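You operate a simulated robot arm through the tools that you are given. There is no shell and no other tool. Be economical: measure what you need, move in short steps, check, and stop when the job is done.

You run a simulated two-armed robot. Do the job below in one go: nothing can be reset, and whatever is moved stays where it is left.

JOB
Take the cream felt pad from the top of the blue trolley and put it on the white pad. Then put the yellow bracket on the top of the grey table. Then open the blue trolley drawer, put the teal bar from the top of the grey table in the inside of the blue trolley drawer, then shut the drawer. Then take the white-capped wooden block and put it on the teal card. Then take the orange bridge and put it on the green board. Then fetch the wooden block and set it in the cream tray. Do these in the order given. Set down upright: yellow bracket, orange bridge.
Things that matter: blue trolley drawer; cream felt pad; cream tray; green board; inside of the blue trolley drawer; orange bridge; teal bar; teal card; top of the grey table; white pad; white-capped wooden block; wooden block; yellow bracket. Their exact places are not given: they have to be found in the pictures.

The check looks at the end state, three seconds after you hand in, the way a careful person would. Anything else that was tipped, shoved, dropped, spilled or broken makes it a failure.

ROBOT AND FRAMES
Two 7-joint arms with two-finger grippers on one trunk, on a base that drives. Base frame: it is fixed to the floor where the robot stands at the start and does not move with it; the origin is under the middle of the robot, x ahead of it, y to its left, z up. Lengths are in m, angles in rad, forces in N, time in s.
The left shoulder is at the start at [0.05, 0.191, 1.142], the right one opposite. With the tool pointing down near the work surface each hand reaches from about 0.1 to 0.74 m from the robot's upright axis, wherever it stands, measured 20 degrees to its own side. Places, roughly: blue trolley drawer [0.6, 0, 0.7]; cream felt pad (4x2x5 cm) [0.6, 0.1, 0.9]; cream tray (30x20x5 cm) [-3.4, 4.2, 0.9]; green board (13x10x1 cm) [-0.8, -2.2, 0.8]; inside of the blue trolley drawer [0.6, 0, 0.7]; orange bridge (5x10x8 cm) [-1.1, -2.2, 0.8]; teal bar (3x11x3 cm) [-0.4, -2.4, 0.8]; teal card [-0.75, -2.5, 0.75]; top of the grey table [-0.6, -2.4, 0.8]; white pad (9x4x3 cm) [0.8, 0.3, 0.9]; white-capped wooden block (8x5x5 cm) [-0.9, -2.3, 0.8]; wooden block (3x5x10 cm) [-2.1, 3.8, 0.9]; yellow bracket (11x5x8 cm) [0.6, 0.2, 0.9]. Payload 2.69 kg a hand.
The tool frame of a hand sits at the grasp point between the pads (the TCP): z along the fingers, y along the line on which they close. The tips reach 0.02 m beyond it. The gripper opens to 0.1 m. The gripper's body begins 0.063 m behind the TCP.
Orientation is that of the tool frame in the base frame, as a unit quaternion [x, y, z, w]. With the fingers straight down and closing along the base's y, the tool's x points along the base's -x, its y along +y and its z along -z.

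CONTROLS
- The arms move only by the tool jog_arm. It takes "left_steps", "right_steps" or both (then of equal length, played together; a hand with none holds still); each is a list of rows, each a list of 3 entries, a list of its own where there are three numbers: the closure in counts, from 0 (fully open) to 255 (shut), then the shift along the tool's x, y, z in m, then the turn, a rotation vector about the tool's x, y, z in rad. In form: [[claw, [x, y, z], [rx, ry, rz]], ...]. A call has 1 to 10 rows; each row shifts and turns the commanded pose from where the row before left it, along the tool's axes as they then stand. Rows are played at 5 a second. More than 0.05 m and 0.15 rad between two rows, or a gripper value outside its range, and nothing of the call is played. A pose out of reach is approached as far as the arm can. The call stops where the force on the tool passes 40 N (or 10 N more than at its start, if that is more) or the arm is blocked; 0.2 s more then pass. The fingers move at their own pace (about 0.153 m/s each) and stop on an object; they squeeze with about 35 N. The grip force told is the motor's: it shows also when the fingers shut on nothing. Time passes only in rows, and 0.2 s behind the last, so rows that do not move let the fingers close. The reply holds the time, the measured pose of the TCP, the force on the tool along the base axes, the opening and the grip force, in the units named above and with some noise, with the torque about the TCP (base axes, N m) and any sound that the robot's microphone picked up.
- Cameras (640 x 400 px; columns grow to the right, rows downward): "scene" is now at [0.1135, 0.0037, 1.2852]; the picture's right is [0.04, -1.00, 0.00], its down [-0.81, -0.03, -0.59] and it looks along [0.59, 0.02, -0.81] (base axes); focal length 214 px, centre (320, 200). "left" rides on the left gripper at [0.07, 0.019, -0.099] in its tool frame; the picture's right is [-0.26, 0.97, 0.00], its down [-0.75, -0.20, -0.63] and it looks along [-0.61, -0.16, 0.78] (tool axes); focal length 230 px, centre (320, 200). "right" rides on the right gripper at [0.07, -0.019, -0.099] in its tool frame; the picture's right is [0.26, 0.97, 0.00], its down [-0.75, 0.20, -0.63] and it looks along [-0.61, 0.16, 0.78] (tool axes); focal length 230 px, centre (320, 200).
- get_image(camera): a new picture of that camera. No time passes.
- slide_trunk(by): slides the trunk up (or, below 0, down) by that many m; the arms and the scene camera ride with it, the base frame stays. It gives what a move gives, with no picture.
- drive_base(legs): drives the robot by 1 to 6 legs, each [ahead, left, turn to the left] in m, m and rad, along the robot's own axes; the way and the turn of a leg run together, so that a leg with both is an arc; at most 1.5 m and 3.142 rad a leg. The arms and the cameras ride along, it lands a little off, and it stops where it bumps. It gives what a move gives.
- turn_head(pan, tilt): turns the head with the scene camera to pan (to the left, within 1.396 rad either way) and tilt (down, from -0.506 to 1.204), counted from straight ahead of the robot. It gives what a move gives.
- probe_pixels(camera, pixels): there is no depth. For up to 12 entries [column, row, z] of the newest picture of that camera ("zoom" is the newest enlarged one), the place [x, y] in the base frame at which the ray of that pixel passes the height z, good to about 0.003 m. No time passes.
- inspect(camera, box): a new picture of the part [left, top, right, bottom] of that camera's present view, enlarged. No time passes.
- job_done(): hands the job in; it is judged then, once.

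Work in short steps. Measure before you move; look again where a grasp or a placing could have gone wrong, and mend it. You have 138 turns and 180 pictures in all, those below and enlarged ones among them. Open the grippers and draw the arms clear of the work before you hand the job in, unless the task says otherwise; then end with one line.

The tools are called after "Call:" by a JSON object that holds its "op" and its "data". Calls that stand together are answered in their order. jog_arm: Moves the arms, as the interface text tells. Its arguments: {"type":"object","properties":{"left_steps":{"type":"array"},"right_steps":{"type":"array"}},"required":[]} The other tools are called the same way: slide_trunk (by) slides the trunk up or down; drive_base (legs) drives the base; turn_head (pan, tilt) turns the head that bears the scene camera; get_image (camera) takes a picture; probe_pixels (camera, pixels) gives the place at which the rays of pixels pass given heights; inspect (camera, box) takes an enlarged picture of a part of a camera's view; job_done () hands the job in.

At the start:

```text
clock: 0.0
left_tcp_pos: [0.4488, 0.3149, 1.0922]
left_ee_rot: [-0.001, 1.0, 0.001, 0.001]
left_wrist_force: [0.5, 0.1, -0.2]
left_moment: [-0.05, 0.01, -0.03]
left_gripper_width: 0.1001
left_gripper_force: 0.1
right_tcp_pos: [0.4277, -0.1244, 1.12]
right_ee_rot: [-0.001, 1.0, 0.0, 0.0]
right_wrist_force: [0.7, -0.1, 0.4]
right_moment: [0.0, -0.01, 0.03]
right_gripper_width: 0.1003
right_gripper_force: 0.0
trunk travel left (down, up): [-0.2, 0.123]
robot x, y, heading: [0.0031, 0.0011, 0.005]
head pan, tilt: [0.042, 0.941]
```

scene: 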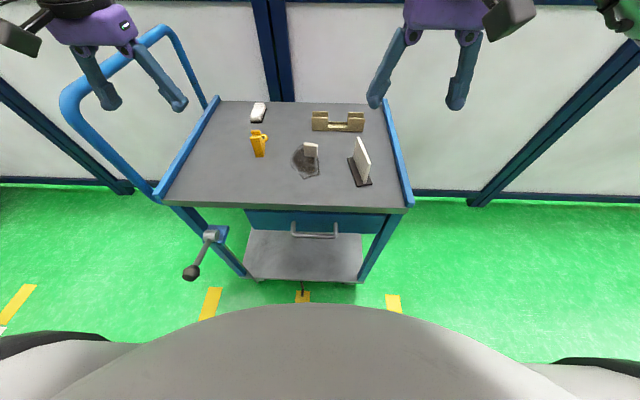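
right: 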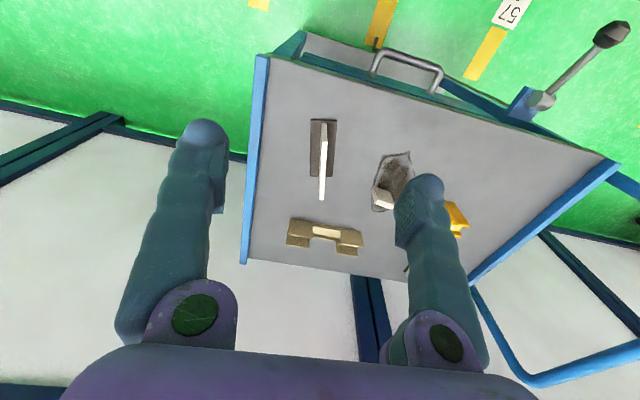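
left: 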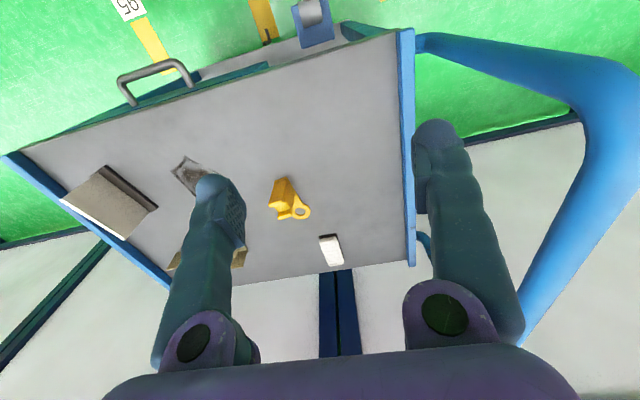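

The trolley is ahead, with the white pad near (258,112), the bracket near (258,142), and a cream item on a dark patch near (307,155). I enlarge the top to measure.

Call:
{"op": "inspect", "data": {"camera": "scene", "box": [220, 90, 400, 202]}}

Call:
{"op": "inspect", "data": {"camera": "scene", "box": [150, 180, 420, 350]}}

```text
3.56 times, centred on (310, 146) of scene
```

zoom: 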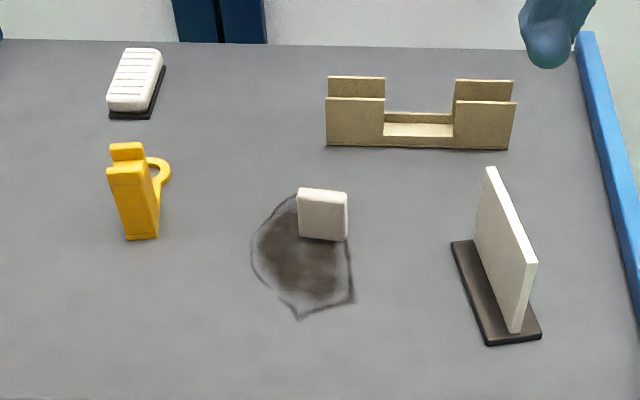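

```text
2.35 times, centred on (285, 265) of scene
```

zoom: 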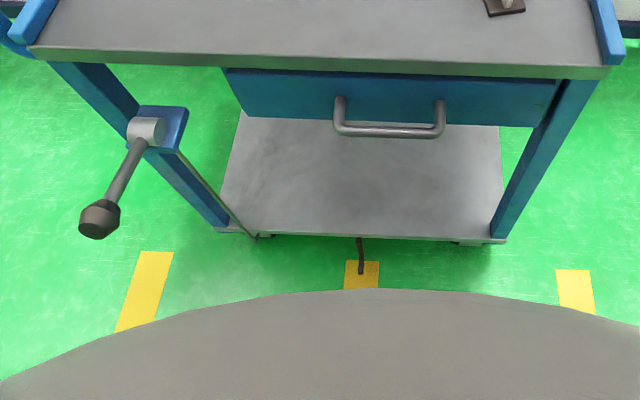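

I probe the same features in the scene and left pictures, at several heights, to find the trolley top's height.

Call:
{"op": "probe_pixels", "data": {"camera": "scene", "pixels": [[251, 123.2, 0.85], [251, 123.2, 0.88], [262.2, 123.5, 0.85], [262.2, 123.5, 0.88], [255.4, 157, 0.85], [255.4, 157, 0.88], [303.5, 156.5, 0.85], [316.5, 157.8, 0.85], [409, 207, 0.85], [163, 201, 0.85], [293, 234, 0.7], [337, 236, 0.7]]}}

Call:
{"op": "inspect", "data": {"camera": "left", "box": [150, 130, 400, 286]}}

Call:
{"op": "inspect", "data": {"camera": "right", "box": [270, 100, 500, 244]}}

```text
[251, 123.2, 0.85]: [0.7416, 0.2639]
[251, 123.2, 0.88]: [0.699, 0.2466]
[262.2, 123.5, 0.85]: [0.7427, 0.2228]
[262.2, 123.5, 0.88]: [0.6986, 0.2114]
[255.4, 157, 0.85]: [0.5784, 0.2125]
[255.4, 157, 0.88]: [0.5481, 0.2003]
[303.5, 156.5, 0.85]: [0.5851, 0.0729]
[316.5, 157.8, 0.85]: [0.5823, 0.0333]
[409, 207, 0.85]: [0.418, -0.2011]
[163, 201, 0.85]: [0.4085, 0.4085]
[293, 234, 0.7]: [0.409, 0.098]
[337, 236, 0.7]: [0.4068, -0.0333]
```

```text
2.56 times, centred on (275, 208) of left
```

zoom: 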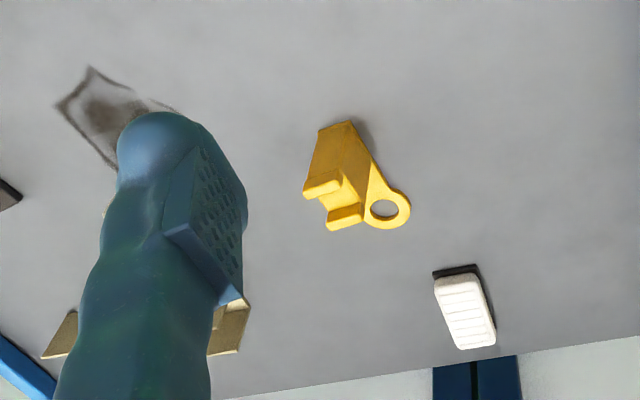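

```text
2.78 times, centred on (385, 172) of right
```

zoom: 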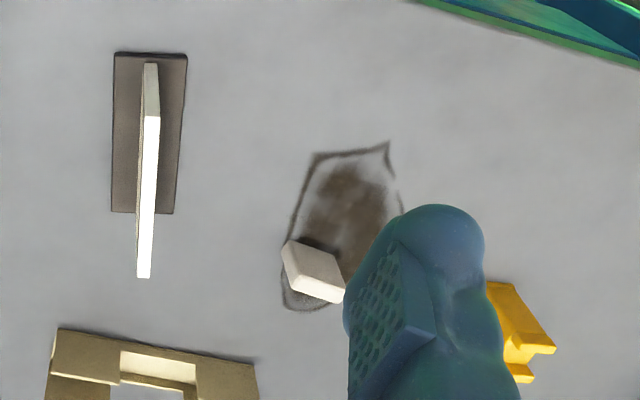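

I probe matching points to triangulate.

Call:
{"op": "probe_pixels", "data": {"camera": "left", "pixels": [[318.75, 236.25, 0.85], [318.75, 236.25, 0.88], [336.7, 233.1, 0.85], [336.7, 233.1, 0.88], [286.7, 177.3, 0.85], [286.7, 177.3, 0.88], [274.2, 180.8, 0.85]]}}

Call:
{"op": "probe_pixels", "data": {"camera": "right", "pixels": [[409.6, 151.4, 0.85], [409.6, 151.4, 0.88], [440, 92, 0.7], [375, 73, 0.7]]}}

Call:
{"op": "probe_pixels", "data": {"camera": "scene", "pixels": [[303.5, 180, 0.85], [303.5, 180, 0.88]]}}

```text
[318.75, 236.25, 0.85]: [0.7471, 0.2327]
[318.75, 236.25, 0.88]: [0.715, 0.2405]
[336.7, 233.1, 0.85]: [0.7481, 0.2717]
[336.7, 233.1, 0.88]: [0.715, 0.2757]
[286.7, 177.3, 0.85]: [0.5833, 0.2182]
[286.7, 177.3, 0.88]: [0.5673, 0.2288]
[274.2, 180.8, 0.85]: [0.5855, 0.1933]
```

```text
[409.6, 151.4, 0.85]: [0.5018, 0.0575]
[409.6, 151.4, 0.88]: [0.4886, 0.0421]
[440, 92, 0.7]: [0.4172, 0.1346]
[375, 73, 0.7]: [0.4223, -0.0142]
```

```text
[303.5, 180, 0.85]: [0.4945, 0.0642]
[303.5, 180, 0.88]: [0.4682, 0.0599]
```

The trolley top is at z≈0.835. I check the robot base's front extent against the trolley before driving closer.

Call:
{"op": "probe_pixels", "data": {"camera": "scene", "pixels": [[320, 304, 0.3], [320, 304, 0.5], [320, 304, 0.9], [300, 281, 0.1], [193, 273, 0.7], [193, 273, 0.6], [316, 236, 0.75], [253, 278, 0.15], [355, 283, 0.15]]}}

Call:
{"op": "turn_head", "data": {"pan": 0.3, "tilt": 1.2}}

Call:
{"op": "get_image", "data": {"camera": "scene"}}

```text
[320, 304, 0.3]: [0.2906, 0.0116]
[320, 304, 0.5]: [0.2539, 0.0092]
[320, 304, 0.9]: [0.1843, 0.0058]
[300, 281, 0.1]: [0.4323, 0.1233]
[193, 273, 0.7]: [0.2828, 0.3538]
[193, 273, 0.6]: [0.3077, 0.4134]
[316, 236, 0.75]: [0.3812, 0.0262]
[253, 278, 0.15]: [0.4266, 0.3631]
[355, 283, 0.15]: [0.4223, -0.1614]
```

```text
clock: 0.8
left_tcp_pos: [0.4499, 0.3142, 1.0931]
left_ee_rot: [0.0, 1.0, 0.001, 0.0]
left_wrist_force: [0.3, -0.5, 0.2]
left_moment: [-0.01, -0.02, -0.03]
left_gripper_width: 0.1001
left_gripper_force: 0.2
right_tcp_pos: [0.4266, -0.1245, 1.1212]
right_ee_rot: [0.0, 1.0, 0.0, 0.0]
right_wrist_force: [0.1, -0.9, -0.8]
right_moment: [0.0, 0.02, 0.01]
right_gripper_width: 0.0998
right_gripper_force: 0.3
trunk travel left (down, up): [-0.2, 0.123]
robot x, y, heading: [-0.0004, 0.0006, -0.005]
head pan, tilt: [0.3, 1.201]
```

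```text
172 pictures are left
```

scene: 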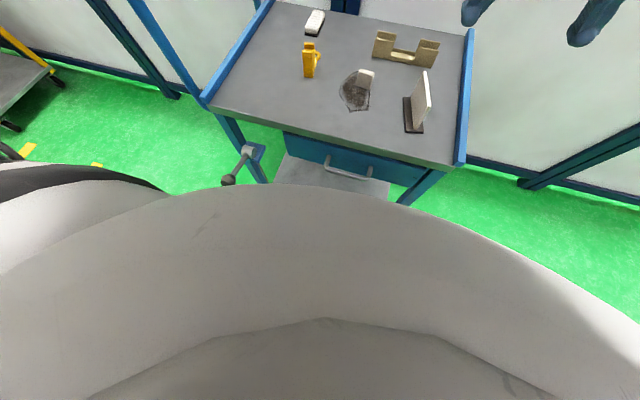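

I measure the base silhouette at several heights in this picture to see how much room there is.

Call:
{"op": "probe_pixels", "data": {"camera": "scene", "pixels": [[310, 186, 0.1], [310, 186, 0.3], [310, 186, 0.5], [510, 244, 0.1], [510, 244, 0.3], [510, 244, 0.5], [170, 196, 0.3], [280, 183, 0.2], [388, 200, 0.2], [228, 180, 0.65], [248, 150, 0.65]]}}

Call:
{"op": "inspect", "data": {"camera": "scene", "box": [200, 120, 460, 230]}}

```text
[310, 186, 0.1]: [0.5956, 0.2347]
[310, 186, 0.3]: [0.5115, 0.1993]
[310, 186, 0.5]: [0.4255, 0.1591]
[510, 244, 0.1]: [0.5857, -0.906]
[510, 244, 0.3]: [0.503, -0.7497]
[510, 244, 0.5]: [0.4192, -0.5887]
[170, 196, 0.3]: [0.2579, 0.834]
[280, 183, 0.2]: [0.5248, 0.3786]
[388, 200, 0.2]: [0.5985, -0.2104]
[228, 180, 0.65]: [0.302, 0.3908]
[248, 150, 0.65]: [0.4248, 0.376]
```

```text
2.46 times, centred on (330, 175) of scene
```

zoom: 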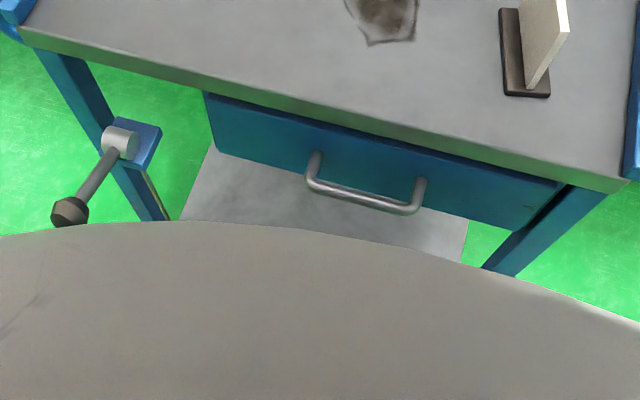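

The silhouette is the robot's own torso, so it doesn't tell the base's footprint. I drive a short, careful leg ahead and left and check for bumps.

Call:
{"op": "drive_base", "data": {"legs": [[0.06, 0.05, 0]]}}

Call:
{"op": "turn_head", "data": {"pan": 0.1, "tilt": 0.9}}

Call:
{"op": "get_image", "data": {"camera": "scene"}}

```text
clock: 2.0
left_tcp_pos: [0.5077, 0.3609, 1.0922]
left_ee_rot: [0.003, 1.0, 0.0, 0.0]
left_wrist_force: [-0.2, 0.5, 0.9]
left_moment: [0.0, 0.01, -0.01]
left_gripper_width: 0.0999
left_gripper_force: 0.1
right_tcp_pos: [0.4829, -0.0783, 1.1206]
right_ee_rot: [0.002, 1.0, 0.0, 0.001]
right_wrist_force: [0.0, 0.6, -0.2]
right_moment: [0.01, -0.03, -0.01]
right_gripper_width: 0.1001
right_gripper_force: 0.0
trunk travel left (down, up): [-0.2, 0.123]
robot x, y, heading: [0.0547, 0.0517, -0.004]
head pan, tilt: [0.3, 1.201]
stopped in leg 1: the robot was blocked; the commanded pose is now the measured one
```

```text
clock: 2.8
left_tcp_pos: [0.5077, 0.3633, 1.0919]
left_ee_rot: [0.003, 1.0, 0.0, -0.001]
left_wrist_force: [-0.1, 0.4, 0.5]
left_moment: [-0.07, -0.01, 0.01]
left_gripper_width: 0.0999
left_gripper_force: 0.0
right_tcp_pos: [0.4826, -0.0781, 1.1217]
right_ee_rot: [0.003, 1.0, 0.0, 0.0]
right_wrist_force: [0.0, 0.0, -0.3]
right_moment: [0.0, 0.0, -0.03]
right_gripper_width: 0.0999
right_gripper_force: 0.1
trunk travel left (down, up): [-0.2, 0.123]
robot x, y, heading: [0.0551, 0.0489, -0.005]
head pan, tilt: [0.099, 0.901]
```

```text
170 pictures are left
```

scene: 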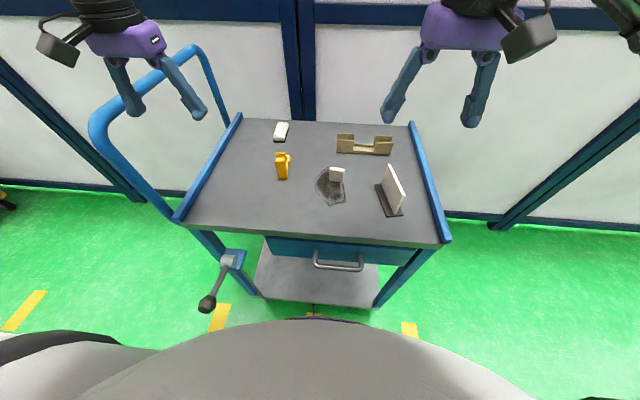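

The base is blocked at x≈0.055; something near (320,318) shows in front. I look closer there.

Call:
{"op": "inspect", "data": {"camera": "scene", "box": [190, 220, 450, 345]}}

Call:
{"op": "probe_pixels", "data": {"camera": "scene", "pixels": [[320, 319, 0.05], [320, 319, 0.15], [320, 319, 0.3], [255, 297, 0.15], [370, 307, 0.15], [274, 143, 0.835], [285, 144, 0.835], [332, 180, 0.835], [343, 181, 0.835], [276, 179, 0.835], [313, 268, 0.75], [363, 271, 0.75]]}}

```text
2.46 times, centred on (320, 282) of scene
```

zoom: 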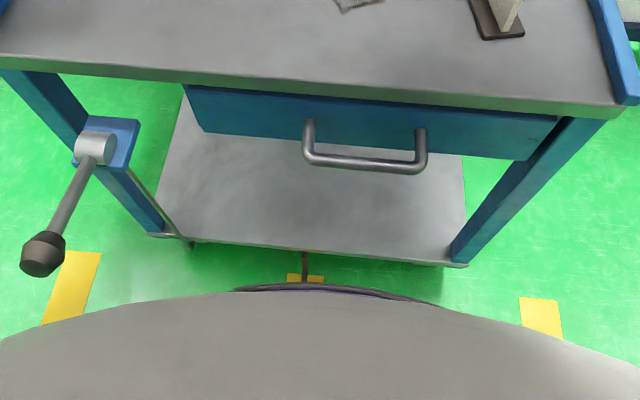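

```text
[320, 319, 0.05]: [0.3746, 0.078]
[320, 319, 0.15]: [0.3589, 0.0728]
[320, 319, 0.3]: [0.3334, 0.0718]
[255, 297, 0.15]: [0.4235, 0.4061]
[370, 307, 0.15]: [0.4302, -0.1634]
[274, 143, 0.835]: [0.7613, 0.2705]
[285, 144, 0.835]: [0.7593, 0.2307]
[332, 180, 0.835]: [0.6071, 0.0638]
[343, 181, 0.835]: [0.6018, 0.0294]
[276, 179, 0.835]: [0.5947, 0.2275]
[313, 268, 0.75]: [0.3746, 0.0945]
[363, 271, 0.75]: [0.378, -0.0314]
```

The bumper meets the pedal at about x=0.36. I back off slightly, shift left and turn right so the left shoulder comes nearer the white pad.

Call:
{"op": "drive_base", "data": {"legs": [[-0.025, 0, 0], [0, 0.07, 0], [0, 0, -0.6]]}}

Call:
{"op": "turn_head", "data": {"pan": 0.7, "tilt": 0.8}}

Call:
{"op": "get_image", "data": {"camera": "scene"}}

Call:
{"op": "get_image", "data": {"camera": "left"}}

```text
clock: 4.5
left_tcp_pos: [0.4804, 0.407, 1.0964]
left_ee_rot: [0.01, 1.0, -0.01, 0.0]
left_wrist_force: [-5.2, -21.8, 2.3]
left_moment: [-0.13, 0.1, 0.46]
left_gripper_width: 0.0849
left_gripper_force: 0.1
right_tcp_pos: [0.4546, -0.0219, 1.1198]
right_ee_rot: [0.005, 1.0, 0.003, 0.0]
right_wrist_force: [0.1, 0.2, 0.4]
right_moment: [0.02, -0.01, -0.01]
right_gripper_width: 0.1
right_gripper_force: 0.1
trunk travel left (down, up): [-0.2, 0.123]
robot x, y, heading: [0.0329, 0.1126, -0.013]
head pan, tilt: [0.099, 0.901]
stopped in leg 2: the force on the tool passed its limit at 46 N (the readings are from after the stop); the commanded pose is now the measured one
```

```text
clock: 5.5
left_tcp_pos: [0.4801, 0.4084, 1.0978]
left_ee_rot: [0.009, 1.0, -0.009, 0.0]
left_wrist_force: [-2.8, -28.9, 8.6]
left_moment: [0.2, 0.1, 0.34]
left_gripper_width: 0.0829
left_gripper_force: 0.1
right_tcp_pos: [0.4566, -0.0214, 1.1207]
right_ee_rot: [0.005, 1.0, 0.002, 0.001]
right_wrist_force: [0.2, 0.1, 0.6]
right_moment: [0.05, -0.05, 0.03]
right_gripper_width: 0.1002
right_gripper_force: 0.0
trunk travel left (down, up): [-0.2, 0.123]
robot x, y, heading: [0.0286, 0.1124, -0.007]
head pan, tilt: [0.7, 0.799]
```

```text
168 pictures are left
```

scene: 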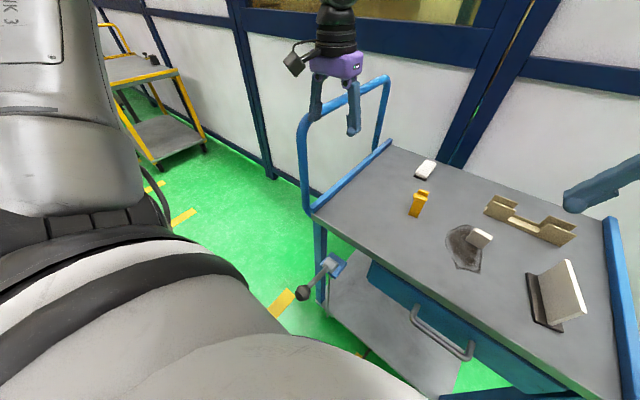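

```text
167 pictures are left
```

left: 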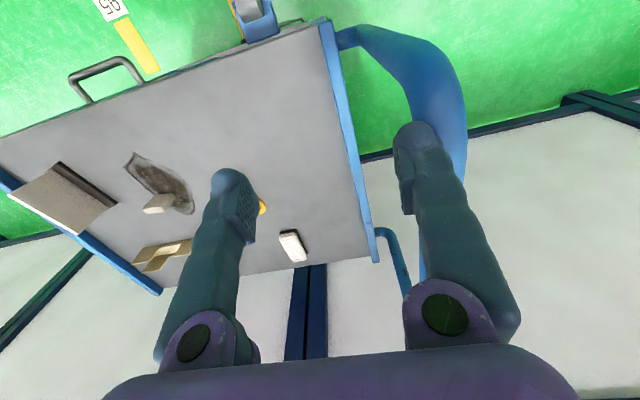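

The left finger pressed against the trolley's blue push handle. I move the left hand 0.1 m right (tool −y) off it.

Call:
{"op": "jog_arm", "data": {"left_steps": [[0, [0, -0.04, 0], [0, 0, 0]], [0, [0, -0.04, 0], [0, 0, 0]], [0, [0, -0.04, 0], [0, 0, 0]]]}}

Call:
{"op": "drive_base", "data": {"legs": [[0, 0, -0.6]]}}

Call:
{"op": "turn_head", "data": {"pan": 0.6, "tilt": 0.9}}

Call:
{"op": "get_image", "data": {"camera": "scene"}}

```text
clock: 6.3
left_tcp_pos: [0.4815, 0.2958, 1.0942]
left_ee_rot: [0.006, 1.0, -0.008, -0.001]
left_wrist_force: [0.0, -0.4, 0.8]
left_moment: [0.01, 0.04, -0.03]
left_gripper_width: 0.1
left_gripper_force: 0.1
right_tcp_pos: [0.4581, -0.0175, 1.1218]
right_ee_rot: [0.004, 1.0, 0.0, 0.0]
right_wrist_force: [0.6, -0.3, 0.3]
right_moment: [-0.02, 0.01, 0.01]
right_gripper_width: 0.1001
right_gripper_force: 0.1
trunk travel left (down, up): [-0.2, 0.123]
robot x, y, heading: [0.0272, 0.1129, -0.01]
head pan, tilt: [0.7, 0.799]
```

```text
clock: 8.3
left_tcp_pos: [0.5077, 0.0064, 1.0954]
left_ee_rot: [0.305, 0.952, -0.008, -0.002]
left_wrist_force: [0.5, -0.1, 0.8]
left_moment: [0.0, 0.0, -0.04]
left_gripper_width: 0.1
left_gripper_force: 0.0
right_tcp_pos: [0.3094, -0.2376, 1.1209]
right_ee_rot: [0.302, 0.953, 0.0, -0.001]
right_wrist_force: [0.6, -0.2, -0.3]
right_moment: [0.0, 0.03, 0.0]
right_gripper_width: 0.0997
right_gripper_force: 0.0
trunk travel left (down, up): [-0.2, 0.123]
robot x, y, heading: [0.03, 0.1093, -0.61]
head pan, tilt: [0.7, 0.799]
```

```text
clock: 9.0
left_tcp_pos: [0.5078, 0.0072, 1.0952]
left_ee_rot: [0.304, 0.953, -0.007, -0.001]
left_wrist_force: [0.4, 0.0, 0.2]
left_moment: [-0.03, 0.02, 0.02]
left_gripper_width: 0.1
left_gripper_force: 0.1
right_tcp_pos: [0.3094, -0.2376, 1.1214]
right_ee_rot: [0.301, 0.954, -0.001, 0.0]
right_wrist_force: [0.0, 0.1, 0.3]
right_moment: [0.0, -0.04, 0.01]
right_gripper_width: 0.1002
right_gripper_force: 0.1
trunk travel left (down, up): [-0.2, 0.123]
robot x, y, heading: [0.0319, 0.1085, -0.613]
head pan, tilt: [0.6, 0.901]
```

```text
166 pictures are left
```

scene: 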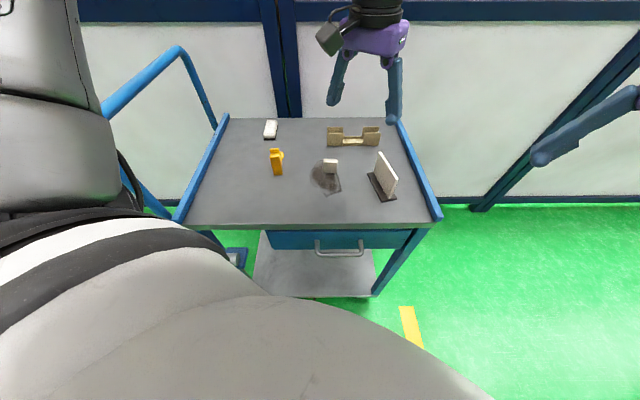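

I enlarge the trolley top to measure pads and bracket from here.

Call:
{"op": "inspect", "data": {"camera": "scene", "box": [250, 110, 410, 210]}}

Call:
{"op": "inspect", "data": {"camera": "left", "box": [0, 0, 640, 400]}}

```text
4.00 times, centred on (330, 160) of scene
```

zoom: 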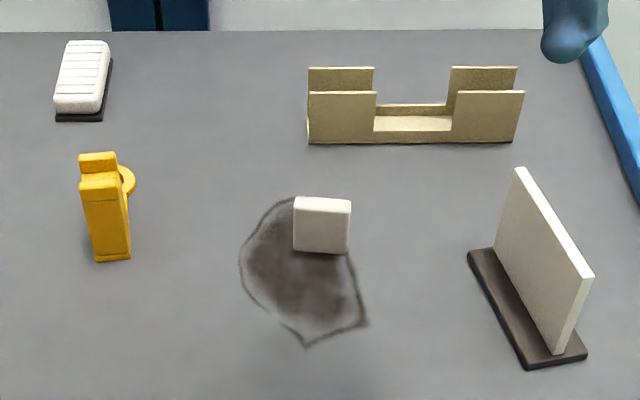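

```text
1.00 times, centred on (320, 200) of left (not enlarged: the box is as wide or as high as the picture)
```

zoom: 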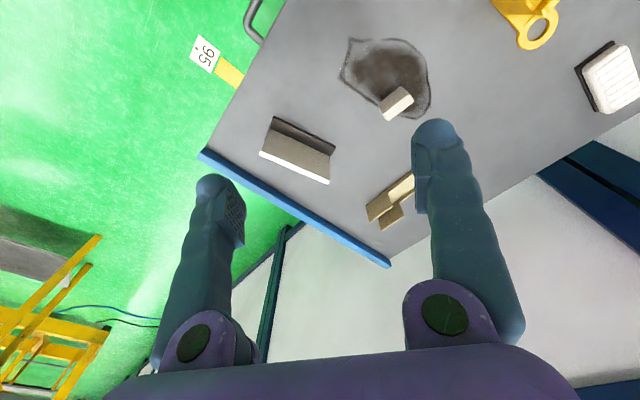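

I probe the felt pad, white pad and bracket corners at their heights.

Call:
{"op": "probe_pixels", "data": {"camera": "scene", "pixels": [[323.25, 173, 0.835], [336.25, 174, 0.835], [323.7, 162.2, 0.885], [337.6, 163, 0.885], [323.7, 159.4, 0.885], [337.5, 160, 0.885], [264, 140.3, 0.835], [275.5, 140.3, 0.835], [263.8, 137, 0.865], [275.5, 137.5, 0.865], [277.5, 120.5, 0.865], [266.7, 120, 0.865]]}}

Call:
{"op": "inspect", "data": {"camera": "left", "box": [330, 30, 490, 130]}}

Call:
{"op": "inspect", "data": {"camera": "left", "box": [480, 0, 640, 100]}}

```text
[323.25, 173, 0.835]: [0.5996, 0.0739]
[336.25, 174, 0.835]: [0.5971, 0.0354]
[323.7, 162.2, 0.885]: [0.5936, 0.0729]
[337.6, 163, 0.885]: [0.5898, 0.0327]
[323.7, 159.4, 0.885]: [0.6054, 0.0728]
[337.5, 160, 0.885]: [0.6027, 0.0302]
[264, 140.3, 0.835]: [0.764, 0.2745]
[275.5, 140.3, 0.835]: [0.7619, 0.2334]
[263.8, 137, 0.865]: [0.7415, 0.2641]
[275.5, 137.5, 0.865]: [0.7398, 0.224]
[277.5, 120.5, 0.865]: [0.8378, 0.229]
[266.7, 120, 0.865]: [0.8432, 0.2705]
```

```text
4.00 times, centred on (410, 80) of left
```

zoom: 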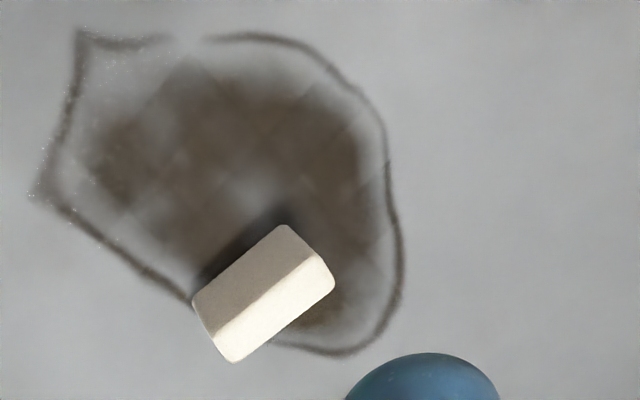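

```text
4.00 times, centred on (560, 50) of left
```

zoom: 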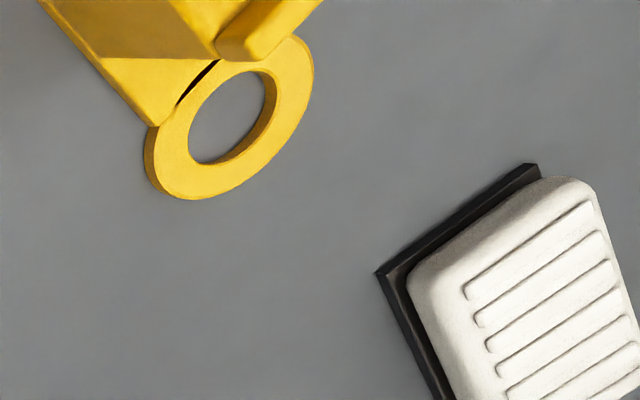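

Call:
{"op": "probe_pixels", "data": {"camera": "left", "pixels": [[378.25, 105, 0.835], [400.75, 86.5, 0.835], [388.25, 120.5, 0.885], [413.25, 102.5, 0.885], [408, 93.75, 0.885], [383, 112.5, 0.885], [573.75, 68, 0.835], [613, 41, 0.835], [622, 45, 0.865], [582, 70, 0.865]]}}

```text
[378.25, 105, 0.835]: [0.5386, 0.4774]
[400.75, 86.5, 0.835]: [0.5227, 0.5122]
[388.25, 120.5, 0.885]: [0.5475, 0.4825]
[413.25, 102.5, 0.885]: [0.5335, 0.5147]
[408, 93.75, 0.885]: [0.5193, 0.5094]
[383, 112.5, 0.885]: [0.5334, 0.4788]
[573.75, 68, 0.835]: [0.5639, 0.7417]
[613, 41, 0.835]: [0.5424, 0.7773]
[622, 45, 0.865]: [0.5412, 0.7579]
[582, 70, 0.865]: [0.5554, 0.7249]
```

The probe used the older left picture; I take a fresh one and repeat.

Call:
{"op": "get_image", "data": {"camera": "left"}}

Call:
{"op": "probe_pixels", "data": {"camera": "left", "pixels": [[378.25, 105, 0.835], [400.75, 86.5, 0.835], [388.25, 120.5, 0.885], [413.25, 102.5, 0.885], [408, 93.75, 0.885], [383, 112.5, 0.885], [573.75, 68, 0.835], [613, 41, 0.835], [622, 45, 0.865], [582, 70, 0.865]]}}

```text
161 pictures are left
```

left: 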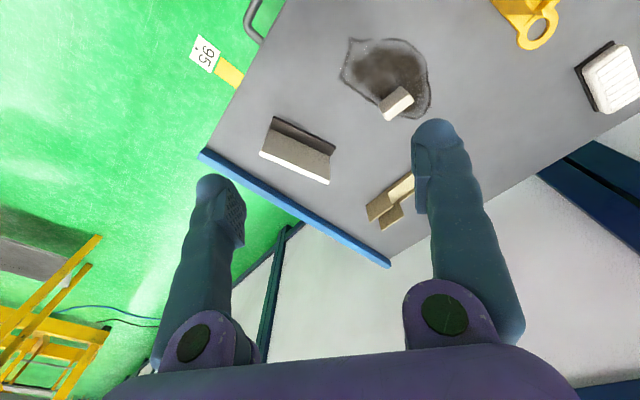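

```text
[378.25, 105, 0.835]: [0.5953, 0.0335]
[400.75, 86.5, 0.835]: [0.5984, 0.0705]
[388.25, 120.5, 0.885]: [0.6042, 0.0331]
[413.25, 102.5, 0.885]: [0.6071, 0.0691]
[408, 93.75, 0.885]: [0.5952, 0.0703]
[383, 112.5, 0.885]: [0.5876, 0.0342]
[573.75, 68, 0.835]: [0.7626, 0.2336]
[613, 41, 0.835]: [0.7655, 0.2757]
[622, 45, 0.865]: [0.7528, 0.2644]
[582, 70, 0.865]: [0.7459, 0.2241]
```

Views agree: felt pad centre ≈(0.605,0.052), width direction (0.07,1); white pad centre ≈(0.809,0.252), top 0.865. I move the left hand over the felt pad and turn it to close along y.

Call:
{"op": "jog_arm", "data": {"left_steps": [[0, [-0.018, 0.031, 0], [0, 0, 0]], [0, [-0.018, 0.031, 0], [0, 0, 0]], [0, [-0.017, 0.031, 0], [0, 0, 0]], [0, [0, 0, 0.03], [0, 0, -0.137]], [0, [0, 0, 0.03], [0, 0, -0.137]], [0, [0, 0, 0.03], [0, 0, -0.137]], [0, [0, 0, 0.03], [0, 0, -0.137]]]}}

Call:
{"op": "get_image", "data": {"camera": "left"}}

```text
clock: 10.6
left_tcp_pos: [0.6042, 0.0499, 0.9736]
left_ee_rot: [0.034, 0.999, -0.007, -0.004]
left_wrist_force: [-0.3, 0.3, 1.0]
left_moment: [0.01, -0.01, 0.0]
left_gripper_width: 0.0998
left_gripper_force: 0.0
right_tcp_pos: [0.3094, -0.2368, 1.1201]
right_ee_rot: [0.301, 0.954, 0.0, 0.0]
right_wrist_force: [0.4, -0.1, 0.2]
right_moment: [0.0, -0.03, 0.06]
right_gripper_width: 0.1002
right_gripper_force: 0.2
trunk travel left (down, up): [-0.2, 0.123]
robot x, y, heading: [0.0327, 0.1075, -0.613]
head pan, tilt: [0.6, 0.901]
```

```text
160 pictures are left
```

left: 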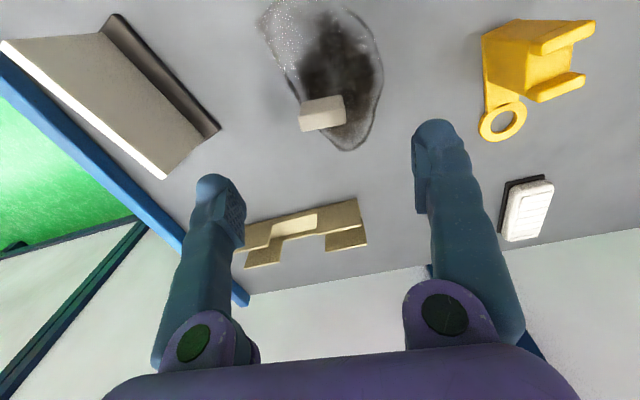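

Aligned over the pad. I descend 0.11 m.

Call:
{"op": "jog_arm", "data": {"left_steps": [[0, [0, 0.002, 0.04], [0, 0, 0]], [0, [0, 0, 0.04], [0, 0, 0]], [0, [0, 0, 0.03], [0, 0, 0]]]}}

Call:
{"op": "get_image", "data": {"camera": "left"}}

Call:
{"op": "inspect", "data": {"camera": "scene", "box": [250, 90, 410, 190]}}

```text
clock: 11.4
left_tcp_pos: [0.604, 0.0509, 0.864]
left_ee_rot: [0.034, 0.999, -0.007, -0.004]
left_wrist_force: [-0.1, 0.2, -1.1]
left_moment: [0.02, 0.05, 0.0]
left_gripper_width: 0.1001
left_gripper_force: 0.2
right_tcp_pos: [0.3083, -0.2377, 1.1209]
right_ee_rot: [0.301, 0.953, 0.0, -0.001]
right_wrist_force: [0.0, 1.0, 1.0]
right_moment: [-0.01, 0.0, -0.04]
right_gripper_width: 0.1002
right_gripper_force: 0.0
trunk travel left (down, up): [-0.2, 0.123]
robot x, y, heading: [0.0303, 0.1084, -0.612]
head pan, tilt: [0.6, 0.901]
```

```text
159 pictures are left
```

left: 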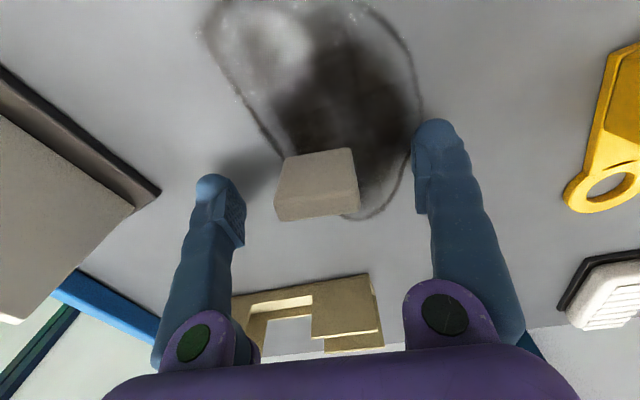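

```text
4.00 times, centred on (330, 140) of scene
```

zoom: 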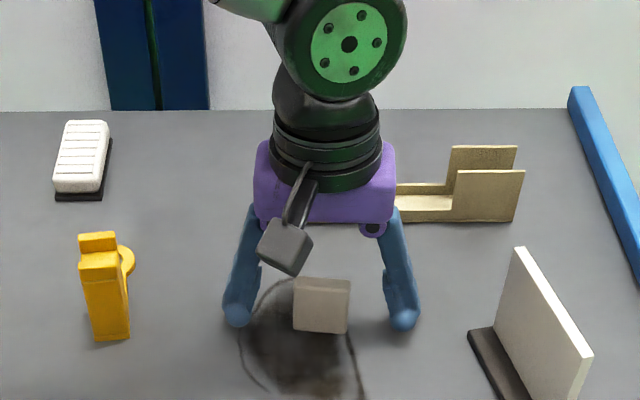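

The fingers straddle the felt pad; I close.

Call:
{"op": "jog_arm", "data": {"left_steps": [[255, [0, 0, 0], [0, 0, 0]], [255, [0, 0, 0], [0, 0, 0]], [255, [0, 0, 0], [0, 0, 0]]]}}

Call:
{"op": "get_image", "data": {"camera": "left"}}

```text
clock: 12.2
left_tcp_pos: [0.602, 0.0513, 0.864]
left_ee_rot: [0.035, 0.999, -0.007, -0.004]
left_wrist_force: [0.8, 0.2, 0.4]
left_moment: [-0.01, 0.01, -0.02]
left_gripper_width: 0.0367
left_gripper_force: 35.4
right_tcp_pos: [0.3091, -0.237, 1.1208]
right_ee_rot: [0.301, 0.954, -0.001, -0.001]
right_wrist_force: [-0.2, -0.1, 0.5]
right_moment: [-0.01, 0.02, -0.02]
right_gripper_width: 0.0999
right_gripper_force: 0.0
trunk travel left (down, up): [-0.2, 0.123]
robot x, y, heading: [0.0314, 0.1095, -0.612]
head pan, tilt: [0.6, 0.901]
```

```text
157 pictures are left
```

left: 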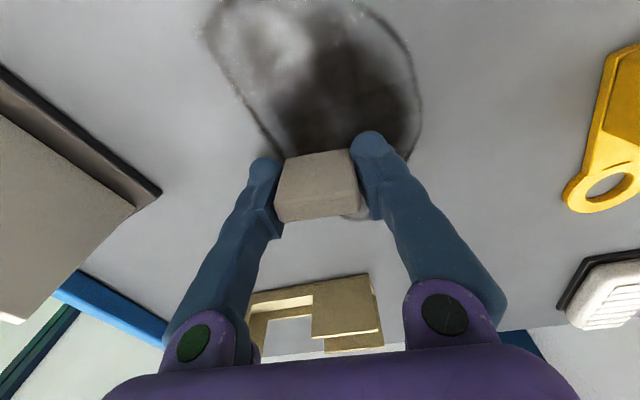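

Held (0.037 m wide). I lift 0.12 m, and carry it above the white pad.

Call:
{"op": "jog_arm", "data": {"left_steps": [[255, [0, 0, -0.04], [0, 0, 0]], [255, [0, 0, -0.04], [0, 0, 0]], [255, [0, 0, -0.04], [0, 0, 0]], [255, [-0.032, 0.0358, 0], [0, 0, 0]], [255, [-0.032, 0.0358, 0], [0, 0, 0]], [255, [-0.032, 0.0358, 0], [0, 0, 0]], [255, [-0.032, 0.0358, 0], [0, 0, 0]], [255, [-0.032, 0.0358, 0], [0, 0, 0]], [255, [-0.032, 0.0358, 0], [0, 0, 0]]]}}

Call:
{"op": "jog_arm", "data": {"left_steps": [[255, [0, 0, 0], [0, 0, 0.143]], [255, [0, 0, 0], [0, 0, 0.143]], [255, [0, 0, 0], [0, 0, 0.143]], [255, [0, 0, 0], [0, 0, 0.143]], [255, [0, 0, 0], [0, 0, 0.143]], [255, [0, 0, 0], [0, 0, 0.143]], [255, [0, 0, 0], [0, 0, 0.143]], [255, [0, 0, 0], [0, 0, 0.143]], [255, [0, 0, 0], [0, 0, 0.143]], [255, [0, 0, 0], [0, 0, 0.143]]]}}

Call:
{"op": "get_image", "data": {"camera": "left"}}

Call:
{"op": "get_image", "data": {"camera": "scene"}}

```text
clock: 14.2
left_tcp_pos: [0.8099, 0.2551, 0.9766]
left_ee_rot: [0.035, 0.999, -0.008, -0.006]
left_wrist_force: [-0.1, 0.7, -0.3]
left_moment: [-0.03, -0.02, -0.01]
left_gripper_width: 0.0364
left_gripper_force: 34.7
right_tcp_pos: [0.3103, -0.2372, 1.1206]
right_ee_rot: [0.301, 0.954, 0.0, 0.0]
right_wrist_force: [-0.2, -0.2, 1.0]
right_moment: [-0.03, -0.03, -0.01]
right_gripper_width: 0.0996
right_gripper_force: 0.1
trunk travel left (down, up): [-0.2, 0.123]
robot x, y, heading: [0.0305, 0.1093, -0.611]
head pan, tilt: [0.6, 0.901]
```

```text
clock: 16.4
left_tcp_pos: [0.8107, 0.2529, 0.9798]
left_ee_rot: [0.683, 0.731, -0.007, 0.002]
left_wrist_force: [0.7, 0.6, 0.3]
left_moment: [0.03, 0.02, 0.01]
left_gripper_width: 0.0364
left_gripper_force: 35.0
right_tcp_pos: [0.3095, -0.2371, 1.1214]
right_ee_rot: [0.302, 0.953, 0.0, 0.0]
right_wrist_force: [1.0, -0.5, -0.2]
right_moment: [-0.02, 0.0, 0.0]
right_gripper_width: 0.1
right_gripper_force: 0.1
trunk travel left (down, up): [-0.2, 0.123]
robot x, y, heading: [0.0305, 0.1127, -0.612]
head pan, tilt: [0.6, 0.901]
```

```text
156 pictures are left
```

left: 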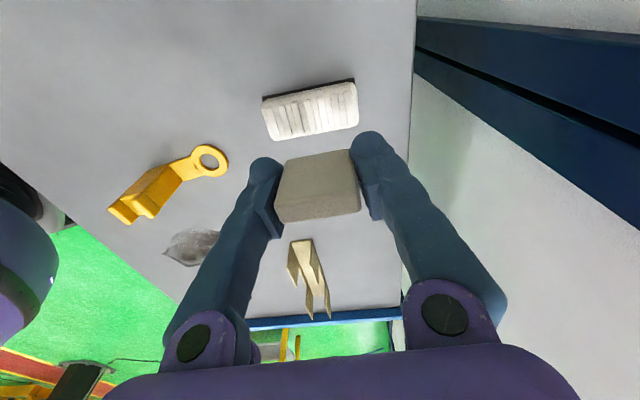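

```text
155 pictures are left
```

scene: 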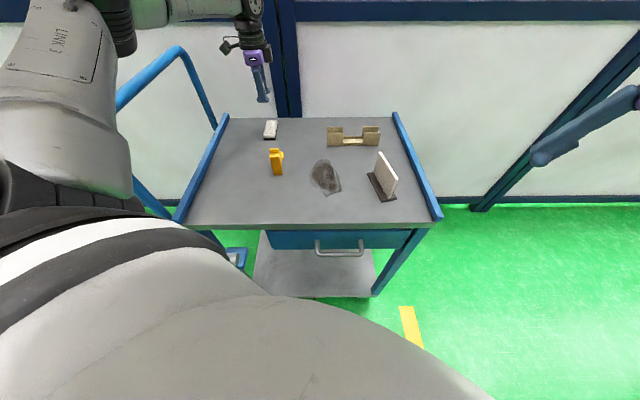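

Reach is fine. I probe the white pad's top from the left camera for the final target.

Call:
{"op": "probe_pixels", "data": {"camera": "left", "pixels": [[264, 101, 0.865], [354, 83, 0.865], [358, 123, 0.86], [272, 139, 0.86], [262, 97, 0.835], [354, 79, 0.835]]}}

```text
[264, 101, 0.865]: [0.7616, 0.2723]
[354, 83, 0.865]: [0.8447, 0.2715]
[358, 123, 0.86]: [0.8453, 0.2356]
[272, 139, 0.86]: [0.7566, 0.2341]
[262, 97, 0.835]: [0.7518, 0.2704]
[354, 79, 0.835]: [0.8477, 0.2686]
```

Pad centre ≈(0.805,0.253). I finish the turn and lower to just above contact.

Call:
{"op": "jog_arm", "data": {"left_steps": [[255, [0, -0.005, 0], [0, 0, 0.11]], [255, [0, 0, 0.04], [0, 0, 0]], [255, [0, 0, 0.03], [0, 0, 0]], [255, [0, 0, 0.007], [0, 0, 0]]]}}

Call:
{"op": "inspect", "data": {"camera": "scene", "box": [210, 70, 330, 145]}}

Call:
{"op": "get_image", "data": {"camera": "left"}}

```text
clock: 17.4
left_tcp_pos: [0.8061, 0.2528, 0.9032]
left_ee_rot: [0.721, 0.693, -0.008, 0.002]
left_wrist_force: [1.1, 0.1, 0.4]
left_moment: [-0.01, 0.0, 0.02]
left_gripper_width: 0.0363
left_gripper_force: 34.7
right_tcp_pos: [0.3093, -0.2371, 1.1205]
right_ee_rot: [0.301, 0.954, 0.0, 0.0]
right_wrist_force: [0.4, -0.7, -0.1]
right_moment: [0.01, -0.02, 0.01]
right_gripper_width: 0.1001
right_gripper_force: 0.1
trunk travel left (down, up): [-0.2, 0.123]
robot x, y, heading: [0.0293, 0.111, -0.615]
head pan, tilt: [0.6, 0.901]
```

```text
5.33 times, centred on (270, 108) of scene
```

zoom: 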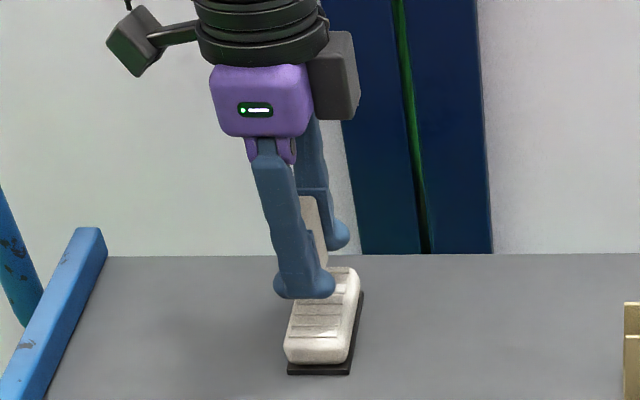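

```text
153 pictures are left
```

left: 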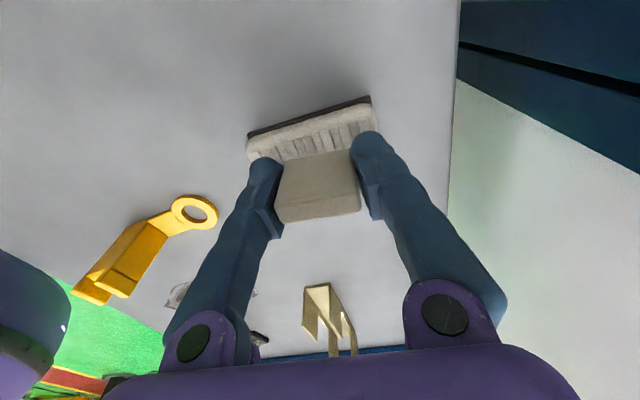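

I check the finger tip's place against the pad from the scene view.

Call:
{"op": "probe_pixels", "data": {"camera": "zoom", "pixels": [[305, 295, 0.883], [322, 364, 0.85], [345, 268, 0.865], [325, 360, 0.865]]}}

Call:
{"op": "probe_pixels", "data": {"camera": "left", "pixels": [[247, 134, 0.835], [371, 98, 0.835]]}}

```text
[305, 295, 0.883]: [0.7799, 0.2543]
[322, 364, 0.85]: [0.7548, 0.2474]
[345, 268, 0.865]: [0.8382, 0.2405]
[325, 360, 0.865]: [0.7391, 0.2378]
```

```text
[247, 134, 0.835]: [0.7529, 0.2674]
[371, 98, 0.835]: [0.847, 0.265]
```

Offset is a couple of mm; I shift −0.003 in tool x and lower in small steps to contact.

Call:
{"op": "jog_arm", "data": {"left_steps": [[255, [-0.003, 0, 0.004], [0, 0, 0]], [255, [0, 0, 0.003], [0, 0, 0]], [255, [0, 0, 0.002], [0, 0, 0]]]}}

Call:
{"op": "inspect", "data": {"camera": "left", "box": [220, 80, 420, 240]}}

```text
clock: 18.2
left_tcp_pos: [0.8053, 0.2481, 0.8935]
left_ee_rot: [0.72, 0.694, -0.008, 0.002]
left_wrist_force: [0.9, 1.0, -0.5]
left_moment: [-0.02, 0.02, -0.02]
left_gripper_width: 0.0365
left_gripper_force: 34.7
right_tcp_pos: [0.3092, -0.2375, 1.1205]
right_ee_rot: [0.301, 0.954, 0.0, 0.0]
right_wrist_force: [0.4, 0.1, 0.0]
right_moment: [0.01, 0.0, -0.04]
right_gripper_width: 0.1
right_gripper_force: 0.1
trunk travel left (down, up): [-0.2, 0.123]
robot x, y, heading: [0.0329, 0.1058, -0.612]
head pan, tilt: [0.6, 0.901]
```

```text
2.50 times, centred on (320, 160) of left
```

zoom: 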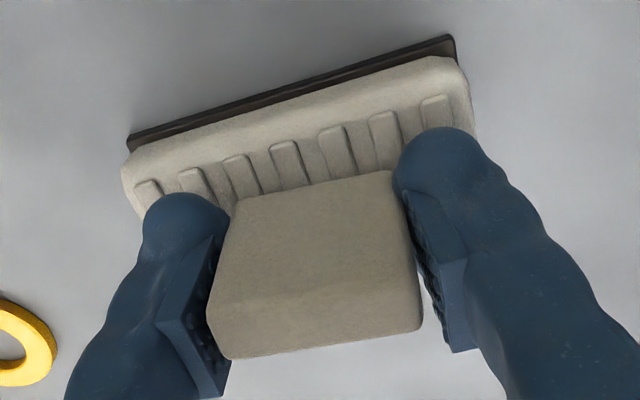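

Looks well placed. I lower in 2 mm steps until contact.

Call:
{"op": "jog_arm", "data": {"left_steps": [[255, [0, 0, 0.002], [0, 0, 0]], [255, [0, 0, 0.001], [0, 0, 0]]]}}

```text
clock: 18.8
left_tcp_pos: [0.8058, 0.2489, 0.8909]
left_ee_rot: [0.721, 0.693, -0.007, 0.003]
left_wrist_force: [0.6, 0.6, -0.6]
left_moment: [0.0, 0.02, 0.04]
left_gripper_width: 0.0362
left_gripper_force: 35.0
right_tcp_pos: [0.3079, -0.2383, 1.1216]
right_ee_rot: [0.301, 0.954, -0.001, 0.0]
right_wrist_force: [-0.2, -0.8, 0.8]
right_moment: [0.04, -0.03, 0.03]
right_gripper_width: 0.1001
right_gripper_force: 0.0
trunk travel left (down, up): [-0.2, 0.123]
robot x, y, heading: [0.032, 0.1075, -0.615]
head pan, tilt: [0.6, 0.901]
```

Call:
{"op": "jog_arm", "data": {"left_steps": [[255, [0, 0, 0.002], [0, 0, 0]], [255, [0, 0, 0.002], [0, 0, 0]]]}}

Call:
{"op": "inspect", "data": {"camera": "scene", "box": [230, 90, 310, 145]}}

```text
clock: 19.4
left_tcp_pos: [0.8047, 0.2485, 0.8885]
left_ee_rot: [0.721, 0.693, -0.006, 0.003]
left_wrist_force: [1.1, 2.0, 12.3]
left_moment: [0.14, 0.11, -0.05]
left_gripper_width: 0.0366
left_gripper_force: 35.0
right_tcp_pos: [0.3082, -0.237, 1.1208]
right_ee_rot: [0.302, 0.953, 0.0, 0.001]
right_wrist_force: [-0.3, -0.4, -0.7]
right_moment: [-0.04, 0.01, -0.01]
right_gripper_width: 0.1003
right_gripper_force: 0.1
trunk travel left (down, up): [-0.2, 0.123]
robot x, y, heading: [0.0287, 0.1077, -0.611]
head pan, tilt: [0.6, 0.901]
```

```text
7.27 times, centred on (270, 118) of scene
```

zoom: 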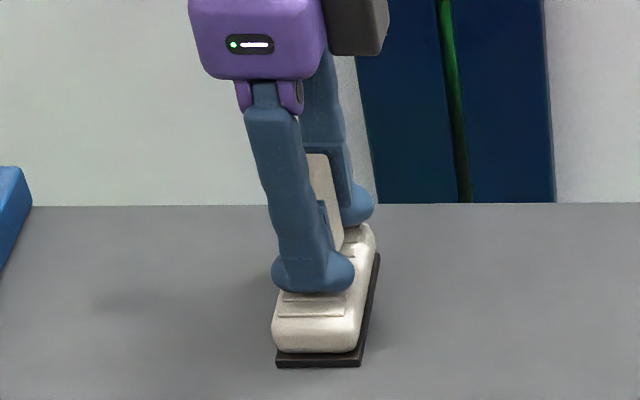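

Contact (12 N). I open the gripper gently and lift off.

Call:
{"op": "jog_arm", "data": {"left_steps": [[120, [0, 0, -0.001], [0, 0, 0]], [90, [0, 0, 0], [0, 0, 0]], [90, [0, 0, 0], [0, 0, 0]], [90, [0, 0, -0.03], [0, 0, 0]], [60, [0, 0, -0.04], [0, 0, 0]], [0, [0, 0, -0.04], [0, 0, 0]]]}}

Call:
{"op": "get_image", "data": {"camera": "left"}}

Call:
{"op": "inspect", "data": {"camera": "scene", "box": [230, 90, 310, 145]}}

```text
clock: 20.8
left_tcp_pos: [0.8042, 0.2486, 0.9984]
left_ee_rot: [0.721, 0.693, -0.008, 0.001]
left_wrist_force: [1.1, 0.0, 0.1]
left_moment: [-0.01, -0.02, -0.01]
left_gripper_width: 0.0998
left_gripper_force: 0.0
right_tcp_pos: [0.3091, -0.2376, 1.122]
right_ee_rot: [0.302, 0.953, 0.0, 0.0]
right_wrist_force: [-0.8, -1.1, -0.5]
right_moment: [0.03, -0.03, -0.01]
right_gripper_width: 0.0998
right_gripper_force: 0.1
trunk travel left (down, up): [-0.2, 0.123]
robot x, y, heading: [0.0307, 0.1087, -0.613]
head pan, tilt: [0.6, 0.901]
```

```text
150 pictures are left
```

left: 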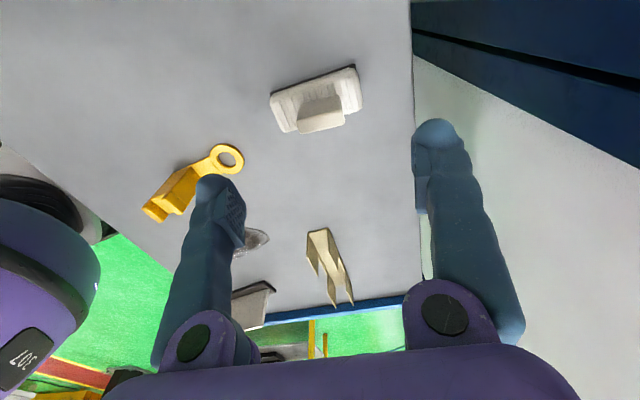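

```text
7.27 times, centred on (270, 118) of scene
```

zoom: 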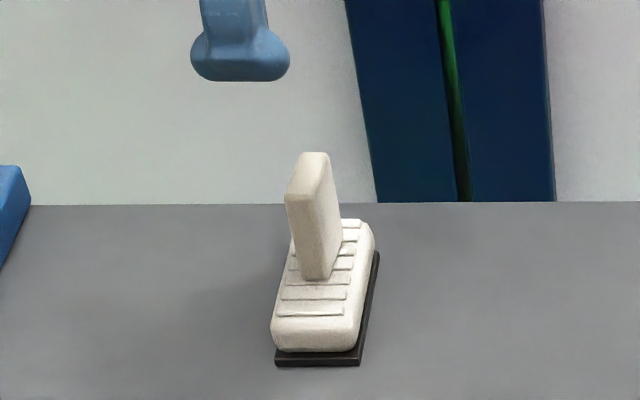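

The felt pad stands on the white pad. Now the yellow bracket: I enlarge it in both views.

Call:
{"op": "inspect", "data": {"camera": "scene", "box": [250, 135, 310, 180]}}

Call:
{"op": "inspect", "data": {"camera": "left", "box": [110, 120, 270, 240]}}

```text
8.89 times, centred on (280, 158) of scene
```

zoom: 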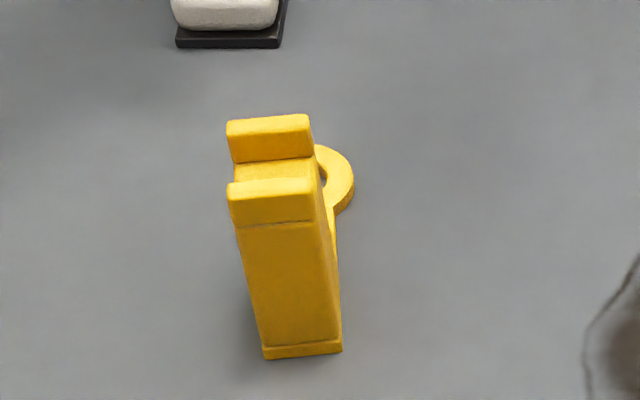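

```text
3.33 times, centred on (190, 180) of left
```

zoom: 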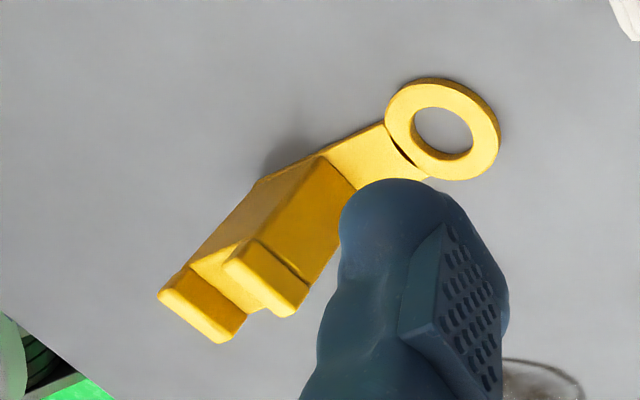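

I measure the bracket using the zoomed scene and left pictures.

Call:
{"op": "inspect", "data": {"camera": "scene", "box": [250, 135, 310, 180]}}

Call:
{"op": "probe_pixels", "data": {"camera": "zoom", "pixels": [[264, 359, 0.835], [342, 352, 0.835], [230, 188, 0.915], [311, 182, 0.915], [228, 123, 0.915], [309, 116, 0.915], [353, 185, 0.84], [232, 160, 0.915], [314, 155, 0.915]]}}

Call:
{"op": "probe_pixels", "data": {"camera": "left", "pixels": [[228, 144, 0.84], [237, 172, 0.84], [216, 155, 0.84], [158, 209, 0.915], [175, 222, 0.915], [177, 198, 0.915], [198, 215, 0.915], [168, 201, 0.915]]}}

```text
8.89 times, centred on (280, 158) of scene
```

zoom: 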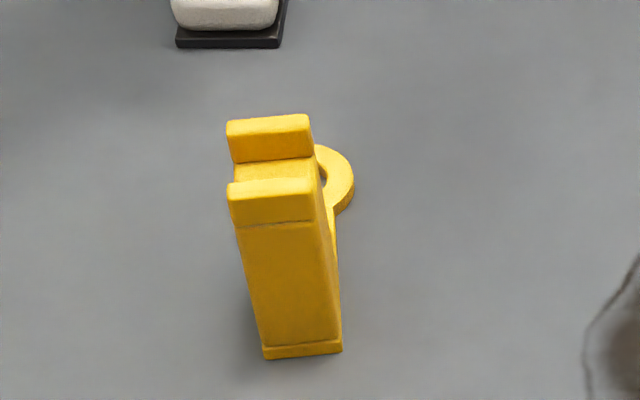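

```text
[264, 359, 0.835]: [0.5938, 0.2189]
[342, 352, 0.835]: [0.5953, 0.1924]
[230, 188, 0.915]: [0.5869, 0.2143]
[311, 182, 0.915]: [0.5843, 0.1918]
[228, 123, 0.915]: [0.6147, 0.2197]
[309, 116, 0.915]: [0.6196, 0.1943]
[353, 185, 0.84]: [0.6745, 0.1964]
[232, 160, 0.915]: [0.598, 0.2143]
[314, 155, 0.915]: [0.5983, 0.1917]
```

```text
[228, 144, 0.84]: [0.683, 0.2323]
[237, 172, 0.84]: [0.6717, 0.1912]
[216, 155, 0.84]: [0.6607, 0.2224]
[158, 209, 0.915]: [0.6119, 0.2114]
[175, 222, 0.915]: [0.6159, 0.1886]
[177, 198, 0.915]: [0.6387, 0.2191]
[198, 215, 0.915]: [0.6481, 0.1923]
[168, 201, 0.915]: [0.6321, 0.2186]
```

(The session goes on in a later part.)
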